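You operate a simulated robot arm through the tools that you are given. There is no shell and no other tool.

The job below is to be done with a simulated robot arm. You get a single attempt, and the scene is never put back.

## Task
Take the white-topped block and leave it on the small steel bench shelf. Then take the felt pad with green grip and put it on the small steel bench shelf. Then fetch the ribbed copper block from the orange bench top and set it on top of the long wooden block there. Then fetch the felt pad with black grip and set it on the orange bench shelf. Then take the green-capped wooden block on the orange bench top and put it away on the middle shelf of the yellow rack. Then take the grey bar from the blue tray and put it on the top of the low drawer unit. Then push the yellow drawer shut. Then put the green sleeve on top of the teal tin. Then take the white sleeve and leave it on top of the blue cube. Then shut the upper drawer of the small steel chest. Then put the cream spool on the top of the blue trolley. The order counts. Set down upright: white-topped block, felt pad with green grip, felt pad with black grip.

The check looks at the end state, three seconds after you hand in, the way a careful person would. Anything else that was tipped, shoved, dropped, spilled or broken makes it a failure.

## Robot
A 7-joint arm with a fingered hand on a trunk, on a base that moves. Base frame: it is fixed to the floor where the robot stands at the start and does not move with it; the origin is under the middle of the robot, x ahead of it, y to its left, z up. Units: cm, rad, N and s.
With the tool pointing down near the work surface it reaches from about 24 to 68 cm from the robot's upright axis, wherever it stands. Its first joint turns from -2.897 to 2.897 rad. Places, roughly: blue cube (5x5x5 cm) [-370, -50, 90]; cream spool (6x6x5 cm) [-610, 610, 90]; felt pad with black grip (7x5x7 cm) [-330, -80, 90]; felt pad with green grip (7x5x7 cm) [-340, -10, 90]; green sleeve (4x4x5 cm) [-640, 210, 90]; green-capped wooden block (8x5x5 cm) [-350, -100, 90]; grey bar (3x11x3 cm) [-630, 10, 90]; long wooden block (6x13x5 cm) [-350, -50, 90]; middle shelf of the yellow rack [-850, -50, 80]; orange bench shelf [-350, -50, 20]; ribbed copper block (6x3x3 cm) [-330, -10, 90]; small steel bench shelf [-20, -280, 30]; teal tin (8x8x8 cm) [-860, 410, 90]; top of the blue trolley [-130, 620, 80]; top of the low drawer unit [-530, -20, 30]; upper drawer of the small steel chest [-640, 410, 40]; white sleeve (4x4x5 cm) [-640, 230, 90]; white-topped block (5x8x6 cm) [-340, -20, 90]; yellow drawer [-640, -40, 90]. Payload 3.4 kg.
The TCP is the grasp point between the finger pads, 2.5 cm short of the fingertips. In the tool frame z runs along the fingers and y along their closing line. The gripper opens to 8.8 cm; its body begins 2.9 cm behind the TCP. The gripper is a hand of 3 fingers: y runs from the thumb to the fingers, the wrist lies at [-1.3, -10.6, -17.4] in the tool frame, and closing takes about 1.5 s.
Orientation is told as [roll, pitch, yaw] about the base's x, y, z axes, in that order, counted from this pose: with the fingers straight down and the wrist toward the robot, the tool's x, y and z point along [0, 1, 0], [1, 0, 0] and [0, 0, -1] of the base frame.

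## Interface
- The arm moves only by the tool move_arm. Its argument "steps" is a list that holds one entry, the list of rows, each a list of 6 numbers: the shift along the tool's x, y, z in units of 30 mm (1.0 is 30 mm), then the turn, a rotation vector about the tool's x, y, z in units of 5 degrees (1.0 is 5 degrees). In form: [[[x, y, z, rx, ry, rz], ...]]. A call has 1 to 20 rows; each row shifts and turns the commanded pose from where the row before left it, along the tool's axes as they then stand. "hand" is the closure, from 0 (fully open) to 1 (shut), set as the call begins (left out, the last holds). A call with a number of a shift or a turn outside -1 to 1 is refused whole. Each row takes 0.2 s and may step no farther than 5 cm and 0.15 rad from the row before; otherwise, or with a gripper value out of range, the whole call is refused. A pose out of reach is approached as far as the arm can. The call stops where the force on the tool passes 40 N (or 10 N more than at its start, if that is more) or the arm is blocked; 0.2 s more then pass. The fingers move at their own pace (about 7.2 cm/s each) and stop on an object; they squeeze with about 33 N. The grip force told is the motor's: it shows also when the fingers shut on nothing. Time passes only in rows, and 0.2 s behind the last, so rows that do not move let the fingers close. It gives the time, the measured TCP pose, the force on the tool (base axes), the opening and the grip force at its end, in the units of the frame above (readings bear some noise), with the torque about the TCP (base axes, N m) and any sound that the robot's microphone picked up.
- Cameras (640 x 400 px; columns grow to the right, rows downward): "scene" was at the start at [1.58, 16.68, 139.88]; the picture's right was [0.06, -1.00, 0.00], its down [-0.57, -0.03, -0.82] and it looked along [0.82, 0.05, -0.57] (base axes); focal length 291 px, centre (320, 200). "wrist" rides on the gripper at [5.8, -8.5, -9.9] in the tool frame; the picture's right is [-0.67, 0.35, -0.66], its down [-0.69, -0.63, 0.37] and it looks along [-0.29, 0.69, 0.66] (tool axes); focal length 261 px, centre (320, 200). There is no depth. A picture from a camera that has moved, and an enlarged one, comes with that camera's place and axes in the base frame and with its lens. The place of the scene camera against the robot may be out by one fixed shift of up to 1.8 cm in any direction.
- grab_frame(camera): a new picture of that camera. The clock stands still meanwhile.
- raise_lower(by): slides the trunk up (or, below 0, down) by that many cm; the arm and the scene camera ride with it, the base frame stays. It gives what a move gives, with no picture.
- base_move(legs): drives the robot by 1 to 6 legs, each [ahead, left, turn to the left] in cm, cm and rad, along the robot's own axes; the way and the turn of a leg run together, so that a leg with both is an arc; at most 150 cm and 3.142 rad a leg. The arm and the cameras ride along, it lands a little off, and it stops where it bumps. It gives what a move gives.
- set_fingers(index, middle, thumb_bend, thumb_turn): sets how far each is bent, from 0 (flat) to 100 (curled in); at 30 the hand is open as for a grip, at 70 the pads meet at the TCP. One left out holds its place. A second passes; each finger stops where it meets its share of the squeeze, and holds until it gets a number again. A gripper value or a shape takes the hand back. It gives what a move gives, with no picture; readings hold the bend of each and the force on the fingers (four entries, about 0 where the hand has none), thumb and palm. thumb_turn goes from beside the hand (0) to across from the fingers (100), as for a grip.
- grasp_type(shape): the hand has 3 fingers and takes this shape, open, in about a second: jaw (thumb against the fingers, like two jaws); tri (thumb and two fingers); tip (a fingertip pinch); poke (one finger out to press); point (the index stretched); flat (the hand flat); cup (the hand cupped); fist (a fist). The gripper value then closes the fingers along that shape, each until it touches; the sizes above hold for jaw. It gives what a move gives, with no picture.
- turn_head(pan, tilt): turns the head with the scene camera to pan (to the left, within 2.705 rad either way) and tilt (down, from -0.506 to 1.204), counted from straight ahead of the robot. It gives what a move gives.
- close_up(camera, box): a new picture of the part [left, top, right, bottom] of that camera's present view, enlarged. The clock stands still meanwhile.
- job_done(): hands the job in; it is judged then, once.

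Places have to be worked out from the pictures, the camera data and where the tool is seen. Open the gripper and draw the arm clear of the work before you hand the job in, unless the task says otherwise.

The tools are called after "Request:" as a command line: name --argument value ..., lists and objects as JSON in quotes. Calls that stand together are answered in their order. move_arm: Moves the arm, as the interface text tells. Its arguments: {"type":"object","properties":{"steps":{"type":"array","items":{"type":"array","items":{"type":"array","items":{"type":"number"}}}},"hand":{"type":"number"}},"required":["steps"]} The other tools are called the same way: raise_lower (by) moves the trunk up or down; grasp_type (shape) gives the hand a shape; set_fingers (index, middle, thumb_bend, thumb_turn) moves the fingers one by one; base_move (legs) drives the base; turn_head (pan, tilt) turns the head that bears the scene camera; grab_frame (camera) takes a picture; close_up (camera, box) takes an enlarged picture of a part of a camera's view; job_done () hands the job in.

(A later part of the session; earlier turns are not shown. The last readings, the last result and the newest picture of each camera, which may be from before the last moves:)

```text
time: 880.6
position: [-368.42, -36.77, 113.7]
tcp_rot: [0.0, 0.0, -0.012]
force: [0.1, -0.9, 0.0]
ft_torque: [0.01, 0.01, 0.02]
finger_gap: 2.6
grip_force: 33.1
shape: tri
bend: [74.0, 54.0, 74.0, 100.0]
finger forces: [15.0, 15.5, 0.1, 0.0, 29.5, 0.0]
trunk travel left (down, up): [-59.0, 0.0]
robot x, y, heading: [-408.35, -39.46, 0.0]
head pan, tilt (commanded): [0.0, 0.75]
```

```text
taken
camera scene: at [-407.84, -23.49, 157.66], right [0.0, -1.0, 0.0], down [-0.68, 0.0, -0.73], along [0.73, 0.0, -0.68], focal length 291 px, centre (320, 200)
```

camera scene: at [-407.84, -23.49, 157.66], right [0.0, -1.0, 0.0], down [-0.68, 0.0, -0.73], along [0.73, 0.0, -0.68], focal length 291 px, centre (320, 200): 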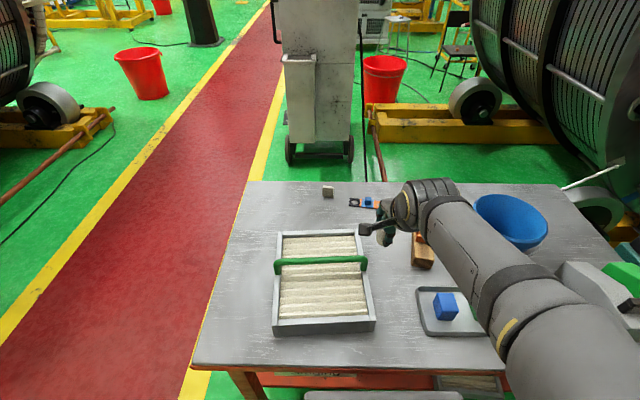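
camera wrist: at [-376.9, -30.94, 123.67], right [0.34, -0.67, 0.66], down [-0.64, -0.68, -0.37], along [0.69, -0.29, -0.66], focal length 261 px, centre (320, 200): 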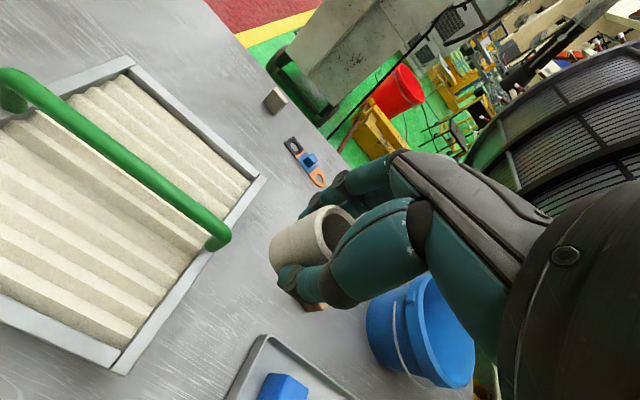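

The blue cube is near (-372,-53). I slide 12 cm more and re-measure it with the wrist camera.

Request:
base_move --legs '[[-3, -6, 0]]'

Request:
grab_frame --camera "wrist"

Request:
close_up --camera "wrist" --box '[200, 250, 440, 400]'

Request:
close_up --camera "scene" --box '[380, 220, 540, 320]'

```text
time: 881.6
position: [-371.41, -42.79, 113.65]
tcp_rot: [0.003, 0.0, -0.012]
force: [0.1, 0.4, 1.2]
ft_torque: [0.03, 0.01, 0.02]
finger_gap: 2.66
grip_force: 33.0
shape: tri
bend: [74.0, 54.0, 74.0, 100.0]
finger forces: [15.0, 15.5, 0.1, 0.0, 29.4, 0.0]
trunk travel left (down, up): [-59.0, 0.0]
robot x, y, heading: [-412.04, -45.0, 0.002]
head pan, tilt (commanded): [0.0, 0.75]
```

```text
taken
camera wrist: at [-379.91, -36.95, 123.69], right [0.34, -0.67, 0.66], down [-0.64, -0.68, -0.37], along [0.69, -0.29, -0.66], focal length 261 px, centre (320, 200)
```

wrist: 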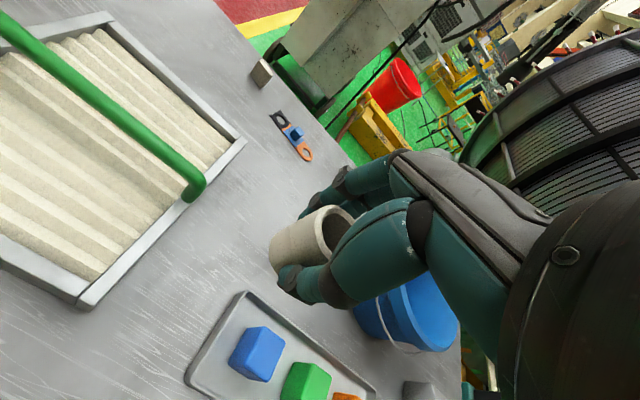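

```text
2.67 times, centred on (320, 325) of wrist
camera zoom: at [-379.91, -36.95, 123.69], right [0.34, -0.67, 0.66], down [-0.64, -0.68, -0.37], along [0.69, -0.29, -0.66], focal length 695 px, centre (320, -133)
```

zoom: 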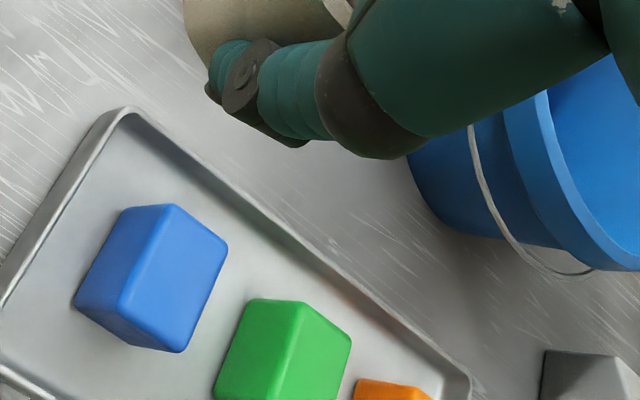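

```text
4.00 times, centred on (460, 270) of scene
camera zoom: at [-410.87, -29.49, 157.66], right [0.0, -1.0, 0.0], down [-0.68, 0.0, -0.73], along [0.73, 0.0, -0.68], focal length 1165 px, centre (-240, -80)
```

zoom: 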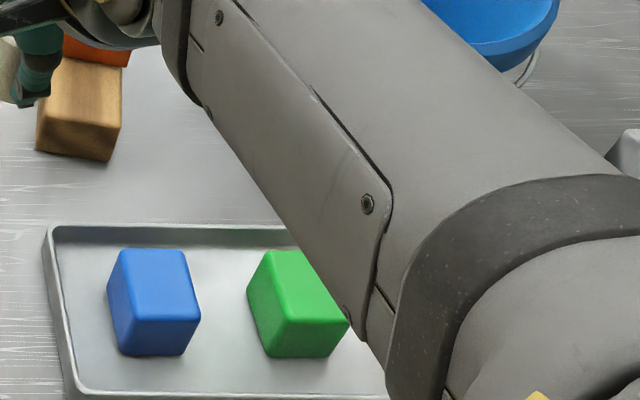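

The cube's top is centred at about (-372.0,-54.8), z≈91. I slide 11.5 cm so the sleeve comes over it and check again.

Request:
base_move --legs '[[-1, -11.6, 0]]'

Request:
move_arm --steps '[[[0, 0, 0.9, 0, 0, 0], [0, 0, 0.9, 0, 0, 0], [0, 0, 0.9, 0, 0, 0], [0, 0, 0.8, 0, 0, 0]]]'

Request:
grab_frame --camera "wrist"

Request:
close_up --camera "wrist" --box '[140, 180, 380, 330]'

```text
time: 882.8
position: [-372.36, -54.47, 113.63]
tcp_rot: [0.002, 0.001, -0.012]
force: [0.4, -0.4, -1.1]
ft_torque: [0.01, 0.0, 0.0]
finger_gap: 2.63
grip_force: 32.8
shape: tri
bend: [74.0, 54.0, 74.0, 100.0]
finger forces: [15.0, 15.5, 0.1, 0.1, 29.5, 0.1]
trunk travel left (down, up): [-59.0, 0.0]
robot x, y, heading: [-413.0, -57.18, 0.001]
head pan, tilt (commanded): [0.0, 0.75]
```

```text
time: 883.8
position: [-372.34, -54.47, 103.16]
tcp_rot: [0.0, 0.001, -0.012]
force: [0.0, 0.2, -0.5]
ft_torque: [-0.01, 0.01, -0.04]
finger_gap: 2.62
grip_force: 33.2
shape: tri
bend: [74.0, 54.0, 74.0, 100.0]
finger forces: [15.2, 15.6, 0.0, 0.0, 29.4, 0.1]
trunk travel left (down, up): [-59.0, 0.0]
robot x, y, heading: [-412.77, -56.86, 0.005]
head pan, tilt (commanded): [0.0, 0.75]
```

```text
taken
camera wrist: at [-380.83, -48.47, 113.16], right [0.34, -0.67, 0.66], down [-0.64, -0.68, -0.37], along [0.69, -0.29, -0.66], focal length 261 px, centre (320, 200)
```

wrist: 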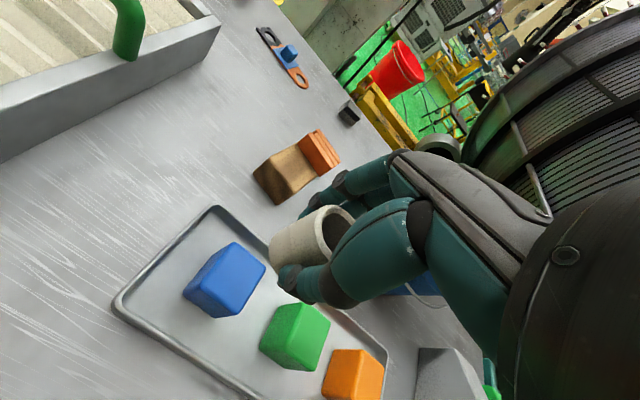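

```text
2.67 times, centred on (260, 255) of wrist
camera zoom: at [-380.83, -48.47, 113.16], right [0.34, -0.67, 0.66], down [-0.64, -0.68, -0.37], along [0.69, -0.29, -0.66], focal length 695 px, centre (480, 53)
```

zoom: 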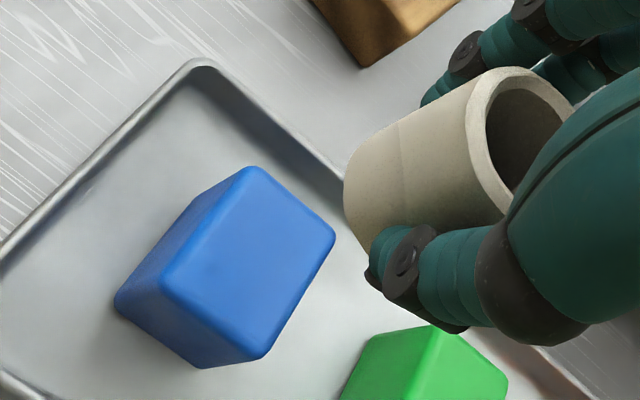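

Triangulated: cube top centre (-372.1,-54.6), z≈91.3; the sleeve's axis is at (-372.3,-54.75) — aligned. I lower 7.4 cm, then feel for contact.

Request:
move_arm --steps '[[[0.03, 0.06, 0.8, 0, 0, 0], [0, 0, 0.8, 0, 0, 0], [0, 0, 0.6, 0, 0, 0], [0, 0, 0.25, 0, 0, 0]]]'

Request:
close_up --camera "wrist" --box '[160, 170, 400, 320]'

```text
time: 884.8
position: [-371.69, -54.45, 98.05]
tcp_rot: [-0.011, -0.036, -0.014]
force: [0.2, -0.3, -0.1]
ft_torque: [-0.01, 0.0, -0.06]
finger_gap: 2.58
grip_force: 33.1
shape: tri
bend: [74.0, 54.0, 74.0, 100.0]
finger forces: [15.2, 15.7, 0.1, 0.1, 29.4, 0.1]
out of reach, approached as far as the arm can: row 3, 4
trunk travel left (down, up): [-59.0, 0.0]
robot x, y, heading: [-413.11, -57.12, 0.001]
head pan, tilt (commanded): [0.0, 0.75]
```

```text
2.67 times, centred on (280, 245) of wrist
camera zoom: at [-380.44, -48.38, 107.63], right [0.31, -0.67, 0.68], down [-0.62, -0.68, -0.38], along [0.71, -0.3, -0.63], focal length 695 px, centre (427, 80)
```

zoom: 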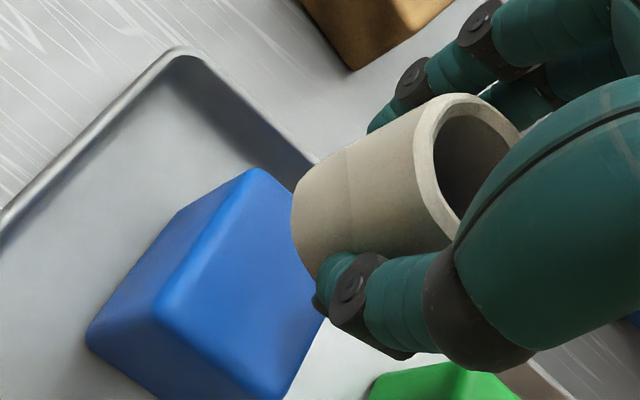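

The arm runs out of downward reach with the trunk fully up. I go back up with the arm, and lower the trunk instead.

Request:
move_arm --steps '[[[0, 0, -0.8, 0, 0, 0], [0, 0, -0.85, 0, 0, 0]]]'

Request:
raise_lower --by -4

Request:
close_up --camera "wrist" --box '[160, 170, 400, 320]'

```text
time: 885.4
position: [-371.35, -54.87, 102.06]
tcp_rot: [-0.001, -0.002, -0.014]
force: [-0.1, -0.4, 0.4]
ft_torque: [-0.02, -0.02, -0.01]
finger_gap: 2.61
grip_force: 33.0
shape: tri
bend: [74.0, 54.0, 74.0, 100.0]
finger forces: [15.2, 15.7, 0.1, 0.1, 29.3, 0.1]
out of reach, approached as far as the arm can: row 1
trunk travel left (down, up): [-59.0, 0.0]
robot x, y, heading: [-413.03, -57.37, 0.003]
head pan, tilt (commanded): [0.0, 0.75]
```

```text
time: 886.2
position: [-371.31, -54.8, 98.03]
tcp_rot: [0.0, -0.002, -0.012]
force: [0.2, -0.5, 1.0]
ft_torque: [0.0, -0.01, -0.02]
finger_gap: 2.61
grip_force: 33.1
shape: tri
bend: [74.0, 54.0, 74.0, 100.0]
finger forces: [15.2, 15.7, 0.1, 0.0, 29.3, 0.0]
trunk travel left (down, up): [-55.0, 4.0]
robot x, y, heading: [-412.74, -57.19, 0.005]
head pan, tilt (commanded): [0.0, 0.75]
```

```text
2.67 times, centred on (280, 245) of wrist
camera zoom: at [-379.74, -48.81, 108.01], right [0.34, -0.67, 0.66], down [-0.64, -0.68, -0.37], along [0.69, -0.29, -0.66], focal length 695 px, centre (427, 80)
```

zoom: 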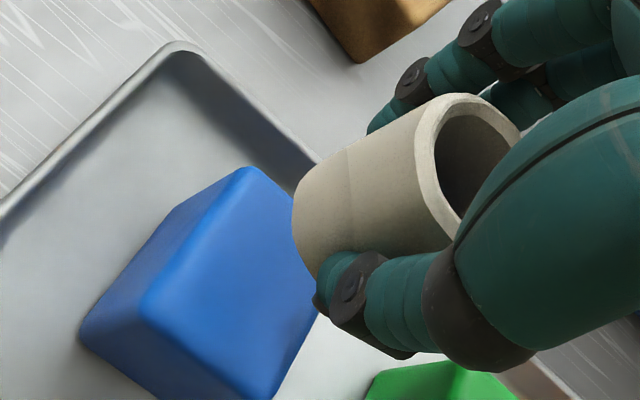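

I correct the small drift (0.8 cm in x, 0.5 cm in y), then lower further with the trunk.

Request:
move_arm --steps '[[[0.167, -0.277, 0, 0, 0, 0], [0, 0, 0, 0, 0, 0]]]'

Request:
raise_lower --by -2

Request:
grab_frame --camera "wrist"

Request:
close_up --camera "wrist" --box '[160, 170, 400, 320]'

```text
time: 886.9
position: [-372.09, -54.14, 98.05]
tcp_rot: [0.002, -0.001, -0.012]
force: [0.1, 0.7, -0.3]
ft_torque: [0.0, -0.02, -0.03]
finger_gap: 2.59
grip_force: 32.9
shape: tri
bend: [74.0, 54.0, 74.0, 100.0]
finger forces: [15.1, 15.6, 0.0, 0.0, 29.3, 0.1]
trunk travel left (down, up): [-55.0, 4.0]
robot x, y, heading: [-413.0, -57.05, 0.003]
head pan, tilt (commanded): [0.0, 0.75]
```

```text
time: 887.5
position: [-372.04, -54.33, 96.08]
tcp_rot: [0.001, -0.002, -0.012]
force: [0.1, -0.5, -0.4]
ft_torque: [-0.02, -0.01, 0.01]
finger_gap: 2.6
grip_force: 33.0
shape: tri
bend: [74.0, 54.0, 74.0, 100.0]
finger forces: [15.1, 15.8, 0.0, 0.0, 29.3, 0.0]
trunk travel left (down, up): [-53.0, 6.0]
robot x, y, heading: [-412.57, -56.73, 0.008]
head pan, tilt (commanded): [0.0, 0.75]
```

```text
taken
camera wrist: at [-380.56, -48.28, 106.03], right [0.34, -0.67, 0.66], down [-0.64, -0.68, -0.37], along [0.69, -0.29, -0.66], focal length 261 px, centre (320, 200)
```

wrist: 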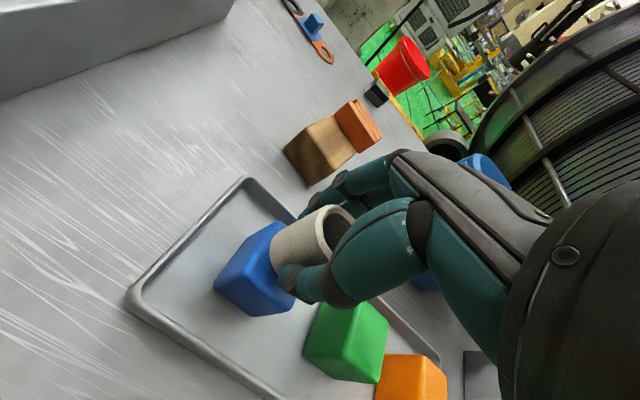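

```text
2.67 times, centred on (280, 245) of wrist
camera zoom: at [-380.56, -48.28, 106.03], right [0.34, -0.67, 0.66], down [-0.64, -0.68, -0.37], along [0.69, -0.29, -0.66], focal length 695 px, centre (427, 80)
```

zoom: 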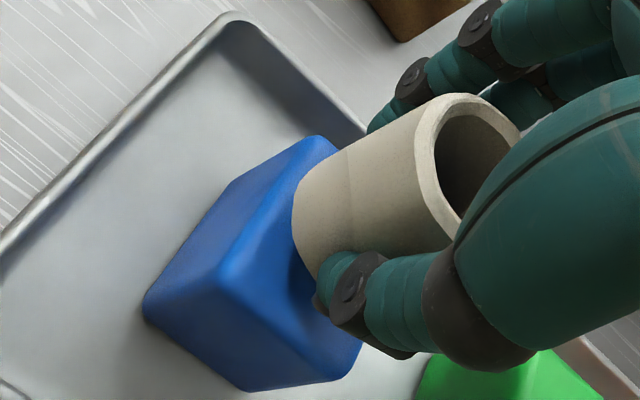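

The sleeve base is centred over the cube top within ~0.3 cm. I lower the last centimetre gently.

Request:
raise_lower --by -0.8

Request:
move_arm --steps '[[[0, 0, 0.08, 0, 0, 0], [0, 0, 0.08, 0, 0, 0]]]'

```text
time: 888.1
position: [-372.15, -54.21, 95.33]
tcp_rot: [0.0, -0.002, -0.014]
force: [0.0, -0.4, 0.3]
ft_torque: [-0.01, 0.03, 0.02]
finger_gap: 2.58
grip_force: 32.8
shape: tri
bend: [74.0, 54.0, 74.0, 100.0]
finger forces: [15.2, 15.7, 0.1, 0.1, 29.2, 0.0]
trunk travel left (down, up): [-52.2, 6.8]
robot x, y, heading: [-413.06, -57.04, 0.002]
head pan, tilt (commanded): [0.0, 0.75]
```

```text
time: 888.7
position: [-372.09, -54.26, 94.84]
tcp_rot: [-0.001, -0.006, -0.011]
force: [-0.4, -0.5, 9.6]
ft_torque: [0.04, -0.05, 0.01]
finger_gap: 2.63
grip_force: 33.4
shape: tri
bend: [74.0, 54.0, 74.0, 100.0]
finger forces: [15.6, 16.7, 0.0, 0.0, 31.3, 0.0]
trunk travel left (down, up): [-52.2, 6.8]
robot x, y, heading: [-412.89, -56.71, 0.002]
head pan, tilt (commanded): [0.0, 0.75]
```

Contact (≈10 N). I open the hand and check.

Request:
move_arm --steps '[[[0, 0, -0.03, 0, 0, 0], [0, 0, 0, 0, 0, 0], [0, 0, 0, 0, 0, 0], [0, 0, 0, 0, 0, 0], [0, 0, 0, 0, 0, 0], [0, 0, 0, 0, 0, 0], [0, 0, 0, 0, 0, 0], [0, 0, 0, 0, 0, 0]]]' --hand 0

Request:
close_up --camera "wrist" --box '[160, 170, 400, 320]'

```text
time: 890.5
position: [-372.0, -54.11, 94.91]
tcp_rot: [-0.001, -0.002, -0.012]
force: [0.2, -0.4, 0.9]
ft_torque: [0.01, 0.0, -0.01]
finger_gap: 8.73
grip_force: 0.0
shape: tri
bend: [30.0, 30.0, 30.0, 98.0]
finger forces: [0.1, 0.0, 0.1, 0.1, 0.0, 0.1]
trunk travel left (down, up): [-52.2, 6.8]
robot x, y, heading: [-412.83, -57.16, 0.001]
head pan, tilt (commanded): [0.0, 0.75]
```

```text
2.67 times, centred on (280, 245) of wrist
camera zoom: at [-380.56, -48.29, 104.84], right [0.34, -0.67, 0.66], down [-0.64, -0.68, -0.37], along [0.69, -0.29, -0.66], focal length 695 px, centre (427, 80)
```

zoom: 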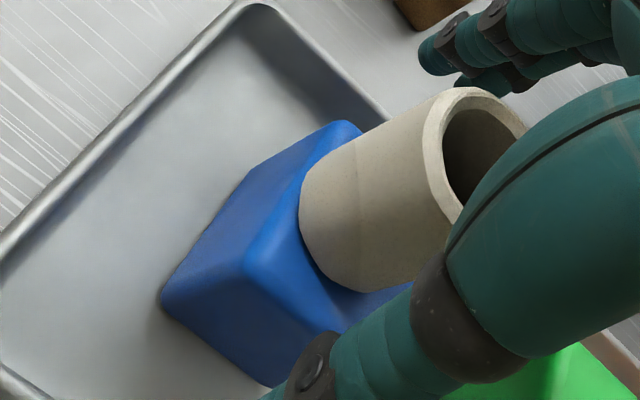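

The sleeve stands centred on the blue cube. I raise trunk and arm straight up, then back away.

Request:
raise_lower --by 6.5

Request:
move_arm --steps '[[[0, 0, -0.8, 0, 0, 0], [0, 0, -0.9, 0, 0, 0], [0, 0, -0.9, 0, 0, 0]]]'

Request:
close_up --camera "wrist" --box '[160, 200, 400, 350]'

Request:
base_move --legs '[[-30, 0, 0]]'

Request:
grab_frame --camera "scene"

```text
time: 891.5
position: [-372.1, -54.26, 101.42]
tcp_rot: [0.0, 0.0, -0.013]
force: [-0.4, 0.2, 0.2]
ft_torque: [-0.02, 0.03, 0.03]
finger_gap: 8.77
grip_force: 0.0
shape: tri
bend: [30.0, 30.0, 30.0, 98.0]
finger forces: [0.0, 0.0, 0.0, 0.1, 0.0, 0.0]
trunk travel left (down, up): [-58.7, 0.3]
robot x, y, heading: [-412.9, -56.89, 0.002]
head pan, tilt (commanded): [0.0, 0.75]
```

```text
time: 892.3
position: [-372.21, -54.09, 109.36]
tcp_rot: [-0.001, -0.003, -0.011]
force: [0.1, 0.0, -0.1]
ft_torque: [-0.02, -0.02, 0.02]
finger_gap: 8.77
grip_force: 0.0
shape: tri
bend: [30.0, 30.0, 30.0, 98.0]
finger forces: [0.0, 0.0, 0.1, 0.0, 0.1, 0.0]
trunk travel left (down, up): [-58.7, 0.3]
robot x, y, heading: [-413.09, -56.96, 0.004]
head pan, tilt (commanded): [0.0, 0.75]
```

```text
2.67 times, centred on (280, 275) of wrist
camera zoom: at [-380.62, -48.23, 119.22], right [0.34, -0.67, 0.66], down [-0.64, -0.68, -0.37], along [0.69, -0.29, -0.66], focal length 695 px, centre (427, 0)
```

zoom: 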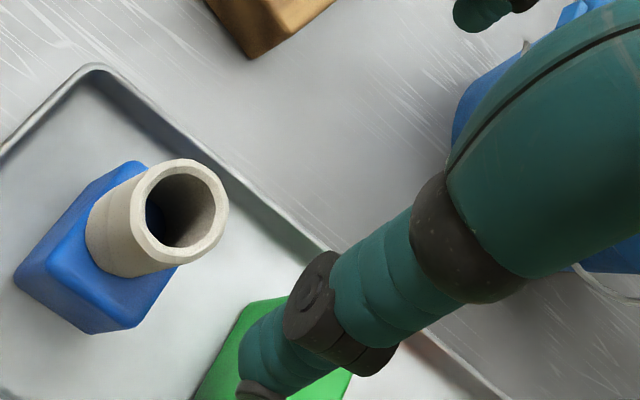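

```text
time: 894.4
position: [-402.22, -54.08, 109.21]
tcp_rot: [0.0, -0.004, -0.013]
force: [-0.1, -0.2, -0.4]
ft_torque: [0.0, -0.03, -0.02]
finger_gap: 8.77
grip_force: 0.1
shape: tri
bend: [30.0, 30.0, 30.0, 98.0]
finger forces: [0.1, 0.0, 0.1, 0.0, 0.1, 0.1]
trunk travel left (down, up): [-58.7, 0.3]
robot x, y, heading: [-442.8, -56.86, 0.005]
head pan, tilt (commanded): [0.0, 0.75]
```

```text
taken
camera scene: at [-441.95, -40.93, 157.35], right [0.0, -1.0, 0.0], down [-0.68, 0.0, -0.73], along [0.73, 0.0, -0.68], focal length 291 px, centre (320, 200)
```

scene: 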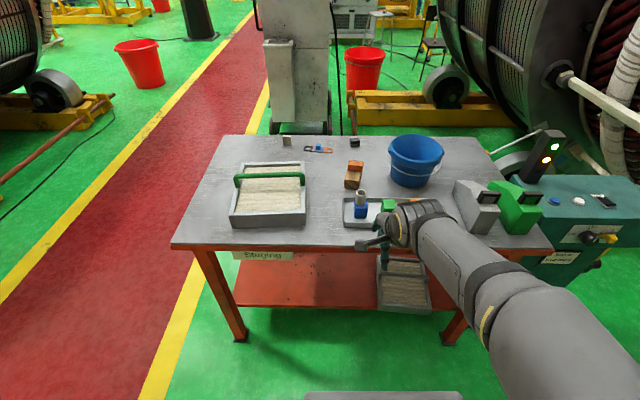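

Task 9 is done: the white sleeve stands on the blue cube. Next the small steel chest near (-640,410): I drive back to the aisle, west, then north to y≈380.

Request:
close_up --camera "scene" --box '[300, 150, 460, 250]'

Request:
base_move --legs '[[0, 140, 0], [-150, 0, 0], [-115, 0, 0], [0, 150, 0], [0, 140, 0]]'

Request:
turn_head --pan 0.2 --tilt 0.6

Request:
grab_frame --camera "scene"

```text
4.00 times, centred on (380, 200) of scene
camera zoom: at [-441.95, -40.93, 157.35], right [0.0, -1.0, 0.0], down [-0.68, 0.0, -0.73], along [0.73, 0.0, -0.68], focal length 1165 px, centre (80, 200)
```

zoom: 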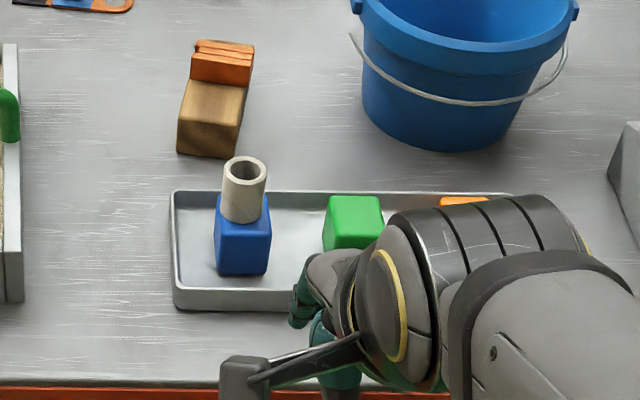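

```text
time: 927.3
position: [-658.44, 375.81, 109.25]
tcp_rot: [-0.001, -0.004, -0.035]
force: [-0.7, 0.5, 0.1]
ft_torque: [-0.04, 0.02, 0.0]
finger_gap: 8.76
grip_force: 0.0
shape: tri
bend: [30.0, 30.0, 30.0, 98.0]
finger forces: [0.0, 0.0, 0.0, 0.0, 0.0, 0.1]
trunk travel left (down, up): [-58.7, 0.3]
robot x, y, heading: [-699.45, 374.02, -0.025]
head pan, tilt (commanded): [0.0, 0.75]
```

```text
time: 928.0
position: [-658.52, 375.98, 109.18]
tcp_rot: [-0.001, -0.001, -0.035]
force: [-0.6, 0.8, 0.3]
ft_torque: [0.01, 0.02, 0.02]
finger_gap: 8.75
grip_force: 0.0
shape: tri
bend: [30.0, 30.0, 30.0, 98.0]
finger forces: [0.0, 0.1, 0.0, 0.0, 0.0, 0.1]
trunk travel left (down, up): [-58.7, 0.3]
robot x, y, heading: [-699.27, 373.65, -0.023]
head pan, tilt (commanded): [0.201, 0.6]
```

```text
taken
camera scene: at [-697.45, 391.77, 158.63], right [0.18, -0.98, 0.0], down [-0.56, -0.1, -0.82], along [0.81, 0.15, -0.57], focal length 291 px, centre (320, 200)
```

scene: 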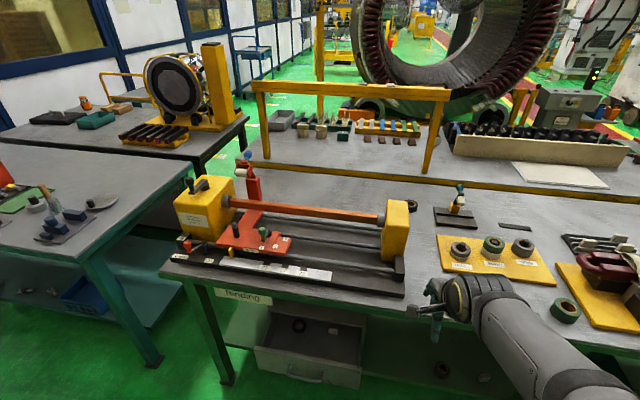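

The chest under the green table has its upper drawer pulled open toward me. I look closer.

Request:
turn_head --pan 0.3 --tilt 0.9

Request:
grab_frame --camera "scene"

Request:
close_up --camera "scene" --box '[200, 150, 440, 300]'

```text
time: 928.9
position: [-658.53, 375.84, 109.24]
tcp_rot: [0.0, -0.001, -0.035]
force: [1.3, 0.1, 0.2]
ft_torque: [0.02, -0.03, 0.02]
finger_gap: 8.73
grip_force: 0.0
shape: tri
bend: [30.0, 30.0, 30.0, 98.0]
finger forces: [0.1, 0.0, 0.0, 0.0, 0.0, 0.1]
trunk travel left (down, up): [-58.7, 0.3]
robot x, y, heading: [-699.04, 373.94, -0.023]
head pan, tilt (commanded): [0.3, 0.901]
```

```text
taken
camera scene: at [-698.88, 392.28, 156.16], right [0.27, -0.96, 0.0], down [-0.75, -0.21, -0.62], along [0.6, 0.17, -0.78], focal length 291 px, centre (320, 200)
```

scene: 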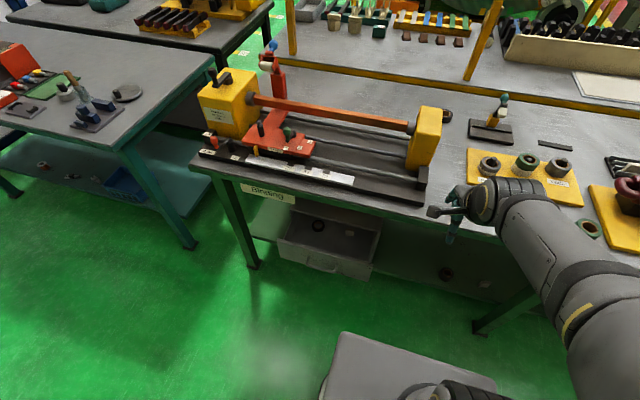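

```text
2.67 times, centred on (320, 225) of scene
camera zoom: at [-698.88, 392.28, 156.16], right [0.27, -0.96, 0.0], down [-0.75, -0.21, -0.62], along [0.6, 0.17, -0.78], focal length 777 px, centre (320, 133)
```

zoom: 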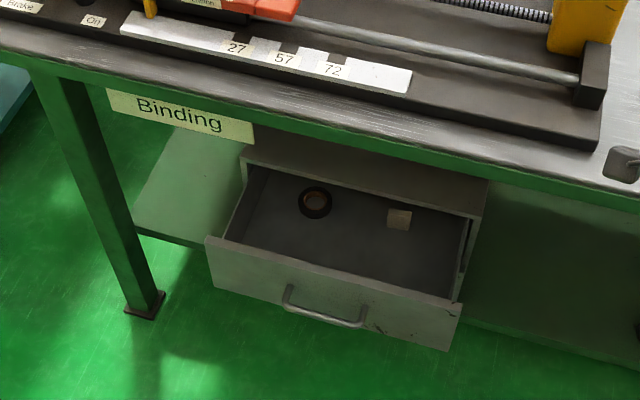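

The drawer front is at about x≈-642, y 386..428 (centre ≈407), top z≈46; it has ~13 cm to go. I back off a little, centre on it, close the hand and lower trunk and hand in front of it.

Request:
base_move --legs '[[-14, 31, 0.024]]'

Request:
grasp_type --shape "jaw"

Request:
move_arm --steps '[[[0, 0, 0, 0, 0, 0], [0, 0, 0, 0, 0, 0], [0, 0, 0, 0, 0, 0], [0, 0, 0, 0, 0, 0], [0, 0, 0, 0, 0, 0], [0, 0, 0, 0, 0, 0], [0, 0, 0, 0, 0, 0], [0, 0, 0, 0, 0, 0]]]' --hand 1

Request:
raise_lower --by -40

Request:
raise_lower --by -18

Request:
turn_head --pan 0.0 --tilt 0.6

Request:
grab_frame --camera "scene"

Request:
grab_frame --camera "wrist"

```text
time: 931.1
position: [-672.41, 408.14, 109.31]
tcp_rot: [0.0, -0.001, -0.009]
force: [-0.1, 0.2, -0.2]
ft_torque: [-0.01, 0.02, -0.01]
finger_gap: 8.77
grip_force: 0.2
shape: tri
bend: [30.0, 30.0, 30.0, 98.0]
finger forces: [0.1, 0.0, 0.0, 0.0, 0.0, 0.1]
trunk travel left (down, up): [-58.7, 0.3]
robot x, y, heading: [-713.01, 405.01, 0.007]
head pan, tilt (commanded): [0.3, 0.901]
```

```text
time: 932.0
position: [-672.32, 407.94, 109.06]
tcp_rot: [-0.001, -0.002, -0.008]
force: [-0.2, 0.0, 0.2]
ft_torque: [0.0, 0.0, 0.0]
finger_gap: 8.8
grip_force: 0.1
shape: jaw
bend: [30.0, 30.0, 30.0, 98.0]
finger forces: [0.0, 0.0, 0.0, 0.0, 0.0, 0.0]
trunk travel left (down, up): [-58.7, 0.3]
robot x, y, heading: [-712.93, 405.01, 0.005]
head pan, tilt (commanded): [0.3, 0.901]
```

```text
time: 933.8
position: [-672.45, 408.17, 109.18]
tcp_rot: [0.0, -0.002, -0.008]
force: [-0.3, -0.4, 0.5]
ft_torque: [0.01, -0.03, 0.03]
finger_gap: 0.0
grip_force: 32.9
shape: jaw
bend: [70.0, 70.0, 77.0, 100.0]
finger forces: [0.0, 0.0, 0.1, 0.0, 0.0, 0.1]
trunk travel left (down, up): [-58.7, 0.3]
robot x, y, heading: [-712.86, 404.72, 0.003]
head pan, tilt (commanded): [0.3, 0.901]
```

```text
time: 937.6
position: [-672.36, 408.02, 69.1]
tcp_rot: [0.001, -0.001, -0.01]
force: [0.9, 0.3, 0.2]
ft_torque: [0.04, -0.02, -0.01]
finger_gap: 0.0
grip_force: 33.3
shape: jaw
bend: [70.0, 70.0, 77.0, 100.0]
finger forces: [0.0, 0.0, 0.0, 0.0, 0.0, 0.0]
trunk travel left (down, up): [-18.7, 40.3]
robot x, y, heading: [-712.88, 405.27, 0.005]
head pan, tilt (commanded): [0.3, 0.901]
```

```text
time: 939.6
position: [-672.39, 408.06, 51.25]
tcp_rot: [-0.001, -0.001, -0.008]
force: [0.1, -0.3, 0.4]
ft_torque: [0.03, -0.06, 0.01]
finger_gap: 0.02
grip_force: 33.0
shape: jaw
bend: [70.0, 70.0, 77.0, 100.0]
finger forces: [0.0, 0.0, 0.1, 0.0, 0.0, 0.1]
trunk travel left (down, up): [-0.7, 58.3]
robot x, y, heading: [-713.19, 405.03, 0.007]
head pan, tilt (commanded): [0.3, 0.901]
```

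```text
time: 940.4
position: [-672.3, 408.15, 51.18]
tcp_rot: [-0.001, -0.003, -0.009]
force: [-0.7, -0.8, 0.7]
ft_torque: [0.03, 0.04, 0.01]
finger_gap: 0.02
grip_force: 33.3
shape: jaw
bend: [70.0, 70.0, 77.0, 100.0]
finger forces: [0.0, 0.1, 0.1, 0.0, 0.0, 0.0]
trunk travel left (down, up): [-0.7, 58.3]
robot x, y, heading: [-713.35, 405.13, 0.006]
head pan, tilt (commanded): [0.0, 0.6]
```

```text
taken
camera scene: at [-711.54, 421.19, 100.63], right [0.01, -1.0, 0.0], down [-0.57, 0.0, -0.82], along [0.82, 0.0, -0.57], focal length 291 px, centre (320, 200)
```

scene: 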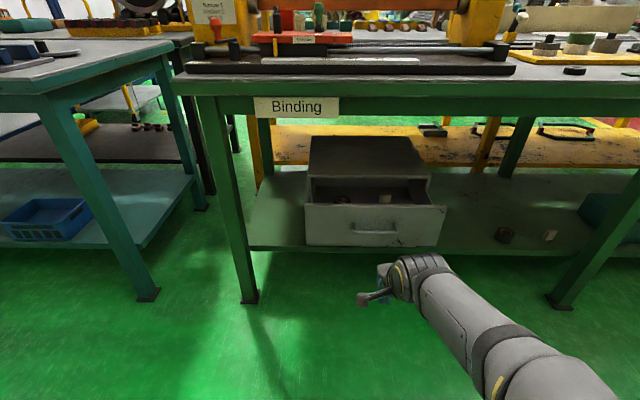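

```text
taken
camera wrist: at [-680.86, 413.96, 61.18], right [0.34, -0.67, 0.66], down [-0.63, -0.68, -0.37], along [0.69, -0.29, -0.66], focal length 261 px, centre (320, 200)
```

wrist: 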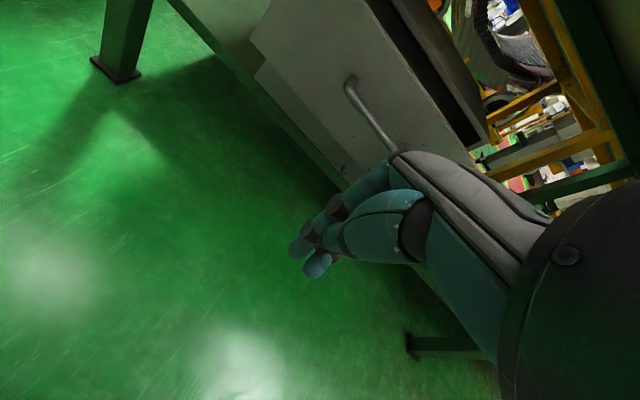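

The drawer's handle is at about (−646,405,43). I lower the hand to z≈43, shift to y≈404.5, and drive 19 cm closer.

Request:
move_arm --steps '[[[-0.3, 0, 0.7, 0, 0, 0], [-0.3, 0, 0.7, 0, 0, 0], [-0.3, 0, 0.7, 0, 0, 0], [-0.27, 0, 0.63, 0, 0, 0]]]'

Request:
base_move --legs '[[18, 0, 0]]'

Request:
grab_frame --camera "scene"

Request:
grab_frame --camera "wrist"

```text
time: 941.4
position: [-672.42, 404.41, 42.96]
tcp_rot: [0.0, -0.001, -0.007]
force: [-0.8, -0.2, -0.3]
ft_torque: [0.02, 0.01, 0.05]
finger_gap: 0.0
grip_force: 33.0
shape: jaw
bend: [70.0, 70.0, 77.0, 100.0]
finger forces: [0.0, 0.1, 0.1, 0.0, 0.0, 0.0]
trunk travel left (down, up): [-0.7, 58.3]
robot x, y, heading: [-713.11, 405.22, 0.009]
head pan, tilt (commanded): [0.0, 0.6]
```

```text
time: 942.9
position: [-654.2, 404.57, 42.97]
tcp_rot: [0.001, -0.001, -0.01]
force: [0.0, -0.9, -0.1]
ft_torque: [0.02, 0.01, 0.0]
finger_gap: 0.0
grip_force: 32.6
shape: jaw
bend: [70.0, 70.0, 77.0, 100.0]
finger forces: [0.1, 0.0, 0.0, 0.0, 0.0, 0.0]
trunk travel left (down, up): [-0.7, 58.3]
robot x, y, heading: [-694.94, 405.15, 0.006]
head pan, tilt (commanded): [0.0, 0.6]
```

```text
taken
camera scene: at [-693.3, 421.27, 100.63], right [0.0, -1.0, 0.0], down [-0.56, 0.0, -0.83], along [0.83, 0.0, -0.56], focal length 291 px, centre (320, 200)
```

scene: 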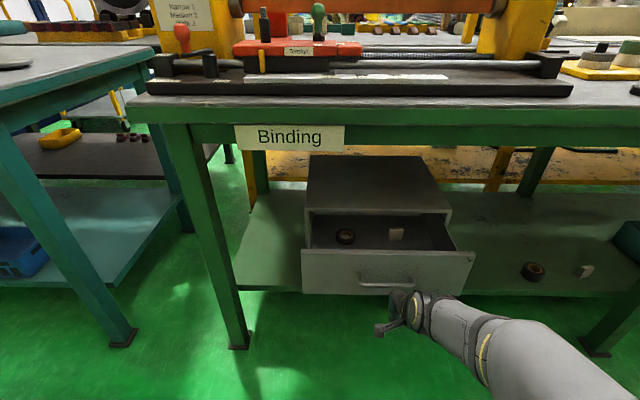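

```text
taken
camera wrist: at [-662.67, 410.49, 52.98], right [0.34, -0.67, 0.66], down [-0.63, -0.68, -0.37], along [0.69, -0.29, -0.66], focal length 261 px, centre (320, 200)
```

wrist: 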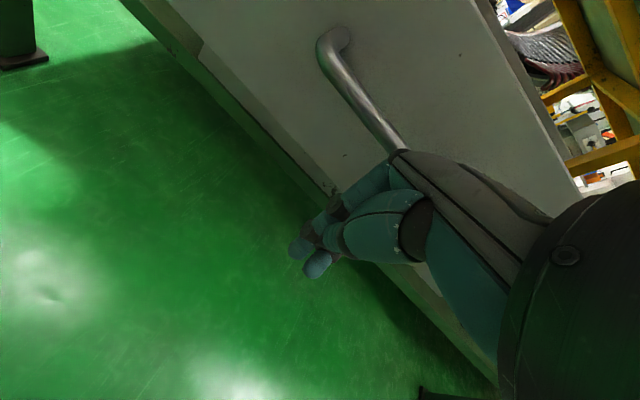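

The hand is level with the handle. I push forward in small steps.

Request:
move_arm --steps '[[[0, 0.25, 0, 0, 0, 0], [0, 0.25, 0, 0, 0, 0], [0, 0.25, 0, 0, 0, 0], [0, 0.25, 0, 0, 0, 0], [0, 0.25, 0, 0, 0, 0], [0, 0.25, 0, 0, 0, 0], [0, 0.25, 0, 0, 0, 0], [0, 0.25, 0, 0, 0, 0], [0, 0.25, 0, 0, 0, 0], [0, 0.25, 0, 0, 0, 0]]]'

Request:
grab_frame --camera "scene"

```text
time: 945.1
position: [-646.68, 404.64, 42.99]
tcp_rot: [-0.001, -0.001, -0.009]
force: [-0.9, -0.2, 0.2]
ft_torque: [-0.01, -0.04, -0.01]
finger_gap: 0.0
grip_force: 32.8
shape: jaw
bend: [70.0, 70.0, 77.0, 100.0]
finger forces: [0.0, 0.6, 0.0, 0.0, 0.0, 0.0]
trunk travel left (down, up): [-0.7, 58.3]
robot x, y, heading: [-695.03, 405.5, 0.004]
head pan, tilt (commanded): [0.0, 0.6]
```

```text
taken
camera scene: at [-693.31, 421.27, 100.63], right [0.0, -1.0, 0.0], down [-0.56, 0.0, -0.83], along [0.83, 0.0, -0.56], focal length 291 px, centre (320, 200)
```

scene: 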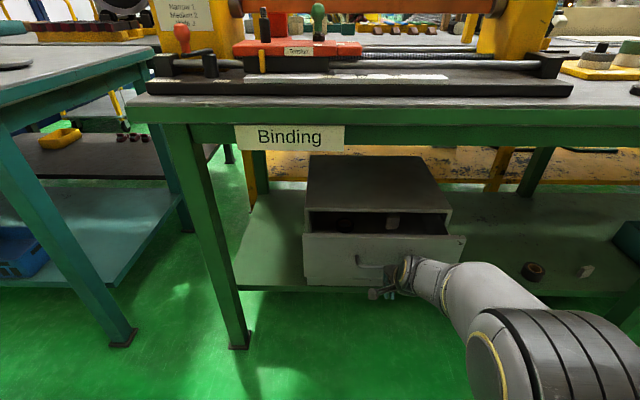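

The drawer is sliding in. I continue.

Request:
move_arm --steps '[[[0, 0.25, 0, 0, 0, 0], [0, 0.25, 0, 0, 0, 0], [0, 0.25, 0, 0, 0, 0], [0, 0.25, 0, 0, 0, 0], [0, 0.25, 0, 0, 0, 0], [0, 0.25, 0, 0, 0, 0], [0, 0.25, 0, 0, 0, 0], [0, 0.25, 0, 0, 0, 0]]]'

Request:
close_up --camera "scene" --box '[260, 140, 500, 290]'

```text
time: 946.9
position: [-640.72, 404.46, 43.08]
tcp_rot: [0.0, -0.001, -0.008]
force: [-1.1, -0.4, 0.6]
ft_torque: [0.02, -0.03, -0.02]
finger_gap: 0.0
grip_force: 33.4
shape: jaw
bend: [70.0, 70.0, 77.0, 100.0]
finger forces: [0.0, 1.3, 0.0, 0.1, 0.1, 0.0]
trunk travel left (down, up): [-0.7, 58.3]
robot x, y, heading: [-694.73, 405.15, 0.005]
head pan, tilt (commanded): [0.0, 0.6]
```

```text
2.67 times, centred on (380, 215) of scene
camera zoom: at [-693.31, 421.27, 100.63], right [0.0, -1.0, 0.0], down [-0.56, 0.0, -0.83], along [0.83, 0.0, -0.56], focal length 777 px, centre (160, 160)
```

zoom: 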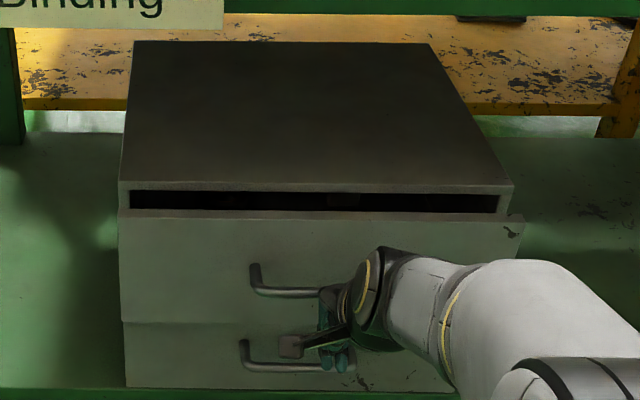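

Now both drawers are visible; the upper one has ~2 cm left. I push on carefully.

Request:
move_arm --steps '[[[0, 0.2, 0, 0, 0, 0], [0, 0.2, 0, 0, 0, 0]]]'

Request:
close_up --camera "scene" --box '[260, 140, 500, 290]'

```text
time: 947.5
position: [-639.47, 404.49, 43.1]
tcp_rot: [0.0, -0.003, -0.008]
force: [0.1, 0.0, 0.1]
ft_torque: [-0.01, -0.03, 0.03]
finger_gap: 0.01
grip_force: 33.2
shape: jaw
bend: [70.0, 70.0, 77.0, 100.0]
finger forces: [0.0, 0.6, 0.0, 0.0, 0.0, 0.0]
trunk travel left (down, up): [-0.7, 58.3]
robot x, y, heading: [-694.99, 405.12, 0.006]
head pan, tilt (commanded): [0.0, 0.6]
```

```text
2.67 times, centred on (380, 215) of scene
camera zoom: at [-693.31, 421.27, 100.63], right [0.0, -1.0, 0.0], down [-0.56, 0.0, -0.83], along [0.83, 0.0, -0.56], focal length 777 px, centre (160, 160)
```

zoom: 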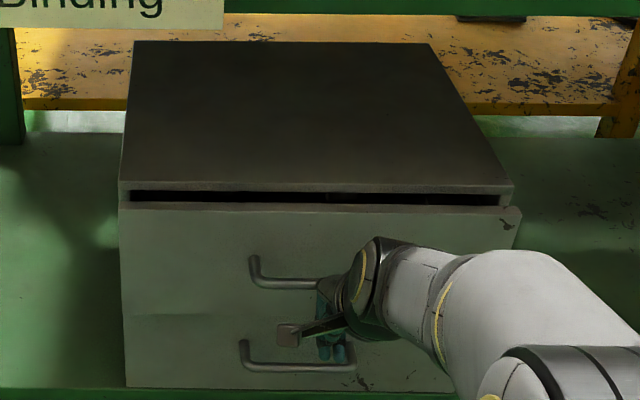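

Request:
move_arm --steps '[[[0, 0.15, 0, 0, 0, 0], [0, 0.15, 0, 0, 0, 0]]]'

Request:
close_up --camera "scene" --box '[260, 140, 500, 290]'

```text
time: 948.1
position: [-638.49, 404.49, 43.05]
tcp_rot: [0.0, -0.003, -0.008]
force: [1.2, 0.1, -0.9]
ft_torque: [-0.02, -0.01, 0.04]
finger_gap: 0.03
grip_force: 33.1
shape: jaw
bend: [70.0, 70.0, 77.0, 100.0]
finger forces: [0.1, 0.0, 0.1, 0.0, 0.0, 0.0]
trunk travel left (down, up): [-0.7, 58.3]
robot x, y, heading: [-694.9, 405.27, 0.007]
head pan, tilt (commanded): [0.0, 0.6]
```

```text
2.67 times, centred on (380, 215) of scene
camera zoom: at [-693.3, 421.27, 100.63], right [0.0, -1.0, 0.0], down [-0.56, 0.0, -0.83], along [0.83, 0.0, -0.56], focal length 777 px, centre (160, 160)
```

zoom: 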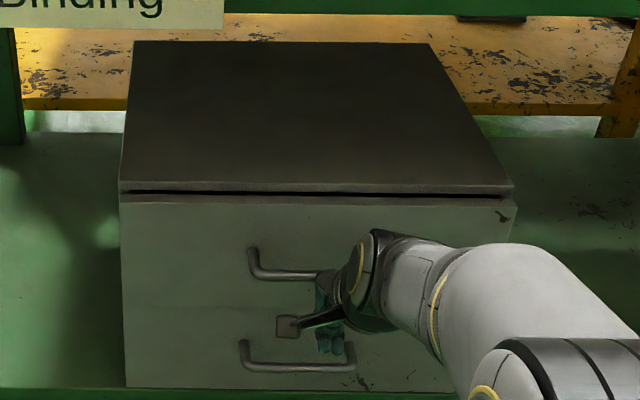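

Nearly shut. I continue in small steps until it resists.

Request:
move_arm --steps '[[[0, 0.1, 0, 0, 0, 0], [0, 0.1, 0, 0, 0, 0]]]'

Request:
close_up --camera "scene" --box '[260, 140, 500, 290]'

```text
time: 948.7
position: [-638.0, 404.47, 43.01]
tcp_rot: [0.0, -0.001, -0.008]
force: [0.6, -0.7, 0.4]
ft_torque: [-0.04, 0.02, 0.01]
finger_gap: 0.02
grip_force: 32.7
shape: jaw
bend: [70.0, 70.0, 77.0, 100.0]
finger forces: [0.0, 0.0, 0.1, 0.1, 0.0, 0.1]
trunk travel left (down, up): [-0.7, 58.3]
robot x, y, heading: [-694.88, 405.26, 0.008]
head pan, tilt (commanded): [0.0, 0.6]
```

```text
2.67 times, centred on (380, 215) of scene
camera zoom: at [-693.3, 421.27, 100.63], right [0.0, -1.0, 0.0], down [-0.56, 0.0, -0.83], along [0.83, 0.0, -0.56], focal length 777 px, centre (160, 160)
```

zoom: 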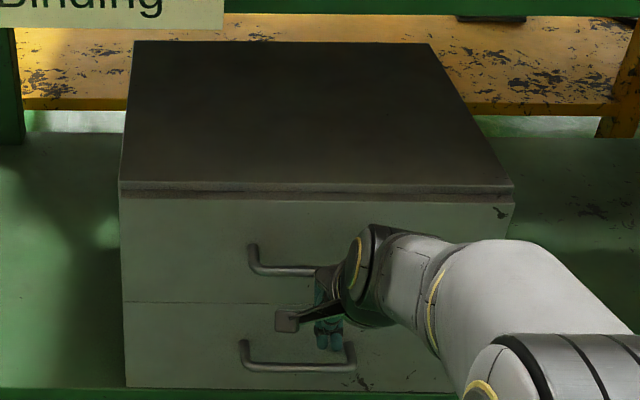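

It looks flush now. I press a little further to confirm it is at its stop.

Request:
move_arm --steps '[[[0, 0.1, 0, 0, 0, 0], [0, 0.1, 0, 0, 0, 0], [0, 0.1, 0, 0, 0, 0]]]'

Request:
close_up --camera "scene" --box '[260, 140, 500, 290]'

```text
time: 949.5
position: [-637.67, 404.57, 43.11]
tcp_rot: [-0.002, 0.004, -0.006]
force: [-21.0, -0.2, 11.0]
ft_torque: [-0.09, -1.18, -0.17]
finger_gap: 0.02
grip_force: 32.9
shape: jaw
bend: [70.0, 70.0, 77.0, 100.0]
finger forces: [0.0, 22.8, 0.0, 0.1, 0.0, 0.0]
trunk travel left (down, up): [-0.7, 58.3]
robot x, y, heading: [-694.83, 404.82, 0.005]
head pan, tilt (commanded): [0.0, 0.6]
stopped in row 3: the force on the tool passed its limit at 46 N (the readings are from after the stop); the commanded pose is now the measured one
```

```text
2.67 times, centred on (380, 215) of scene
camera zoom: at [-693.58, 421.27, 100.66], right [0.0, -1.0, 0.0], down [-0.56, 0.0, -0.83], along [0.83, 0.0, -0.56], focal length 777 px, centre (160, 160)
```

zoom: 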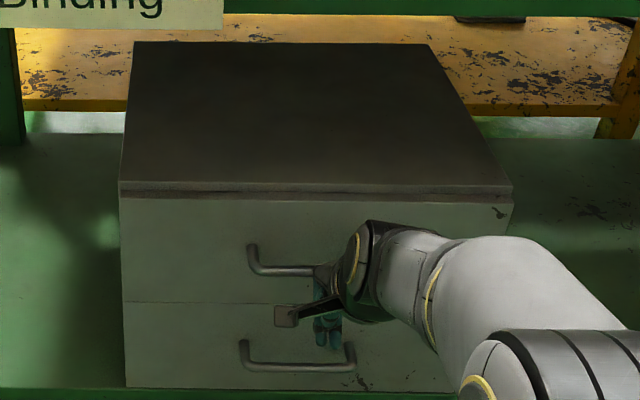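

It's shut (46 N, nothing moved). I withdraw the hand and back out, then raise.

Request:
move_arm --steps '[[[0, -0.4, 0, 0, 0, 0], [0, -0.9, 0, 0, 0, 0], [0, -0.9, 0, 0, 0, 0], [0, -0.9, 0, 0, 0, 0], [0, -0.9, 0, 0, 0, 0]]]'

Request:
base_move --legs '[[-25, 0, 0]]'

Request:
close_up --camera "scene" --box '[260, 120, 500, 270]'

Request:
raise_lower --by 40

Request:
raise_lower --by 10

```text
time: 950.7
position: [-649.68, 404.55, 42.95]
tcp_rot: [0.0, 0.006, -0.007]
force: [-0.3, -0.6, -0.2]
ft_torque: [-0.02, 0.01, 0.03]
finger_gap: 0.02
grip_force: 32.9
shape: jaw
bend: [70.0, 70.0, 77.0, 100.0]
finger forces: [0.0, 0.0, 0.0, 0.0, 0.1, 0.0]
trunk travel left (down, up): [-0.7, 58.3]
robot x, y, heading: [-694.57, 404.94, 0.006]
head pan, tilt (commanded): [0.0, 0.6]
```

```text
time: 952.5
position: [-674.75, 404.45, 43.04]
tcp_rot: [-0.003, 0.006, -0.006]
force: [-0.1, 0.6, -0.4]
ft_torque: [0.04, 0.01, 0.01]
finger_gap: 0.01
grip_force: 32.8
shape: jaw
bend: [70.0, 70.0, 77.0, 100.0]
finger forces: [0.0, 0.0, 0.0, 0.0, 0.0, 0.1]
trunk travel left (down, up): [-0.7, 58.3]
robot x, y, heading: [-719.95, 405.12, 0.005]
head pan, tilt (commanded): [0.0, 0.6]
```

```text
2.67 times, centred on (380, 195) of scene
camera zoom: at [-718.5, 421.15, 100.63], right [0.01, -1.0, 0.0], down [-0.56, 0.0, -0.83], along [0.83, 0.0, -0.56], focal length 777 px, centre (160, 213)
```

zoom: 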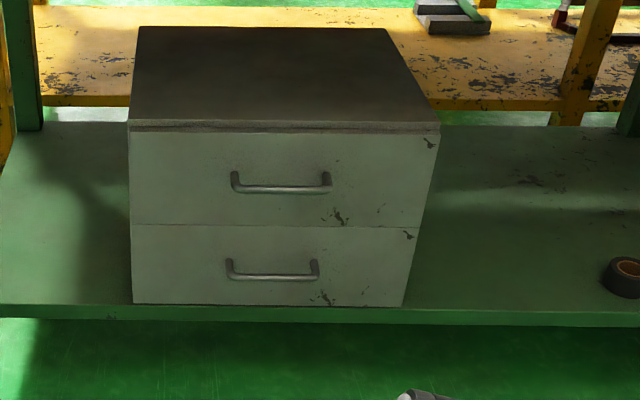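

```text
time: 956.3
position: [-674.61, 404.42, 82.84]
tcp_rot: [0.0, 0.004, -0.007]
force: [0.0, -0.1, 0.0]
ft_torque: [0.0, 0.0, -0.01]
finger_gap: 0.0
grip_force: 32.6
shape: jaw
bend: [70.0, 70.0, 77.0, 100.0]
finger forces: [0.0, 0.1, 0.0, 0.0, 0.1, 0.1]
trunk travel left (down, up): [-40.7, 18.3]
robot x, y, heading: [-720.04, 405.45, -0.0]
head pan, tilt (commanded): [0.0, 0.6]
```

```text
time: 957.7
position: [-674.78, 404.41, 93.02]
tcp_rot: [0.0, 0.003, -0.004]
force: [0.0, -0.1, 0.5]
ft_torque: [0.01, 0.0, -0.01]
finger_gap: 0.0
grip_force: 33.3
shape: jaw
bend: [70.0, 70.0, 77.0, 100.0]
finger forces: [0.1, 0.1, 0.0, 0.0, 0.0, 0.1]
trunk travel left (down, up): [-50.7, 8.3]
robot x, y, heading: [-719.8, 404.64, 0.004]
head pan, tilt (commanded): [0.0, 0.6]
```

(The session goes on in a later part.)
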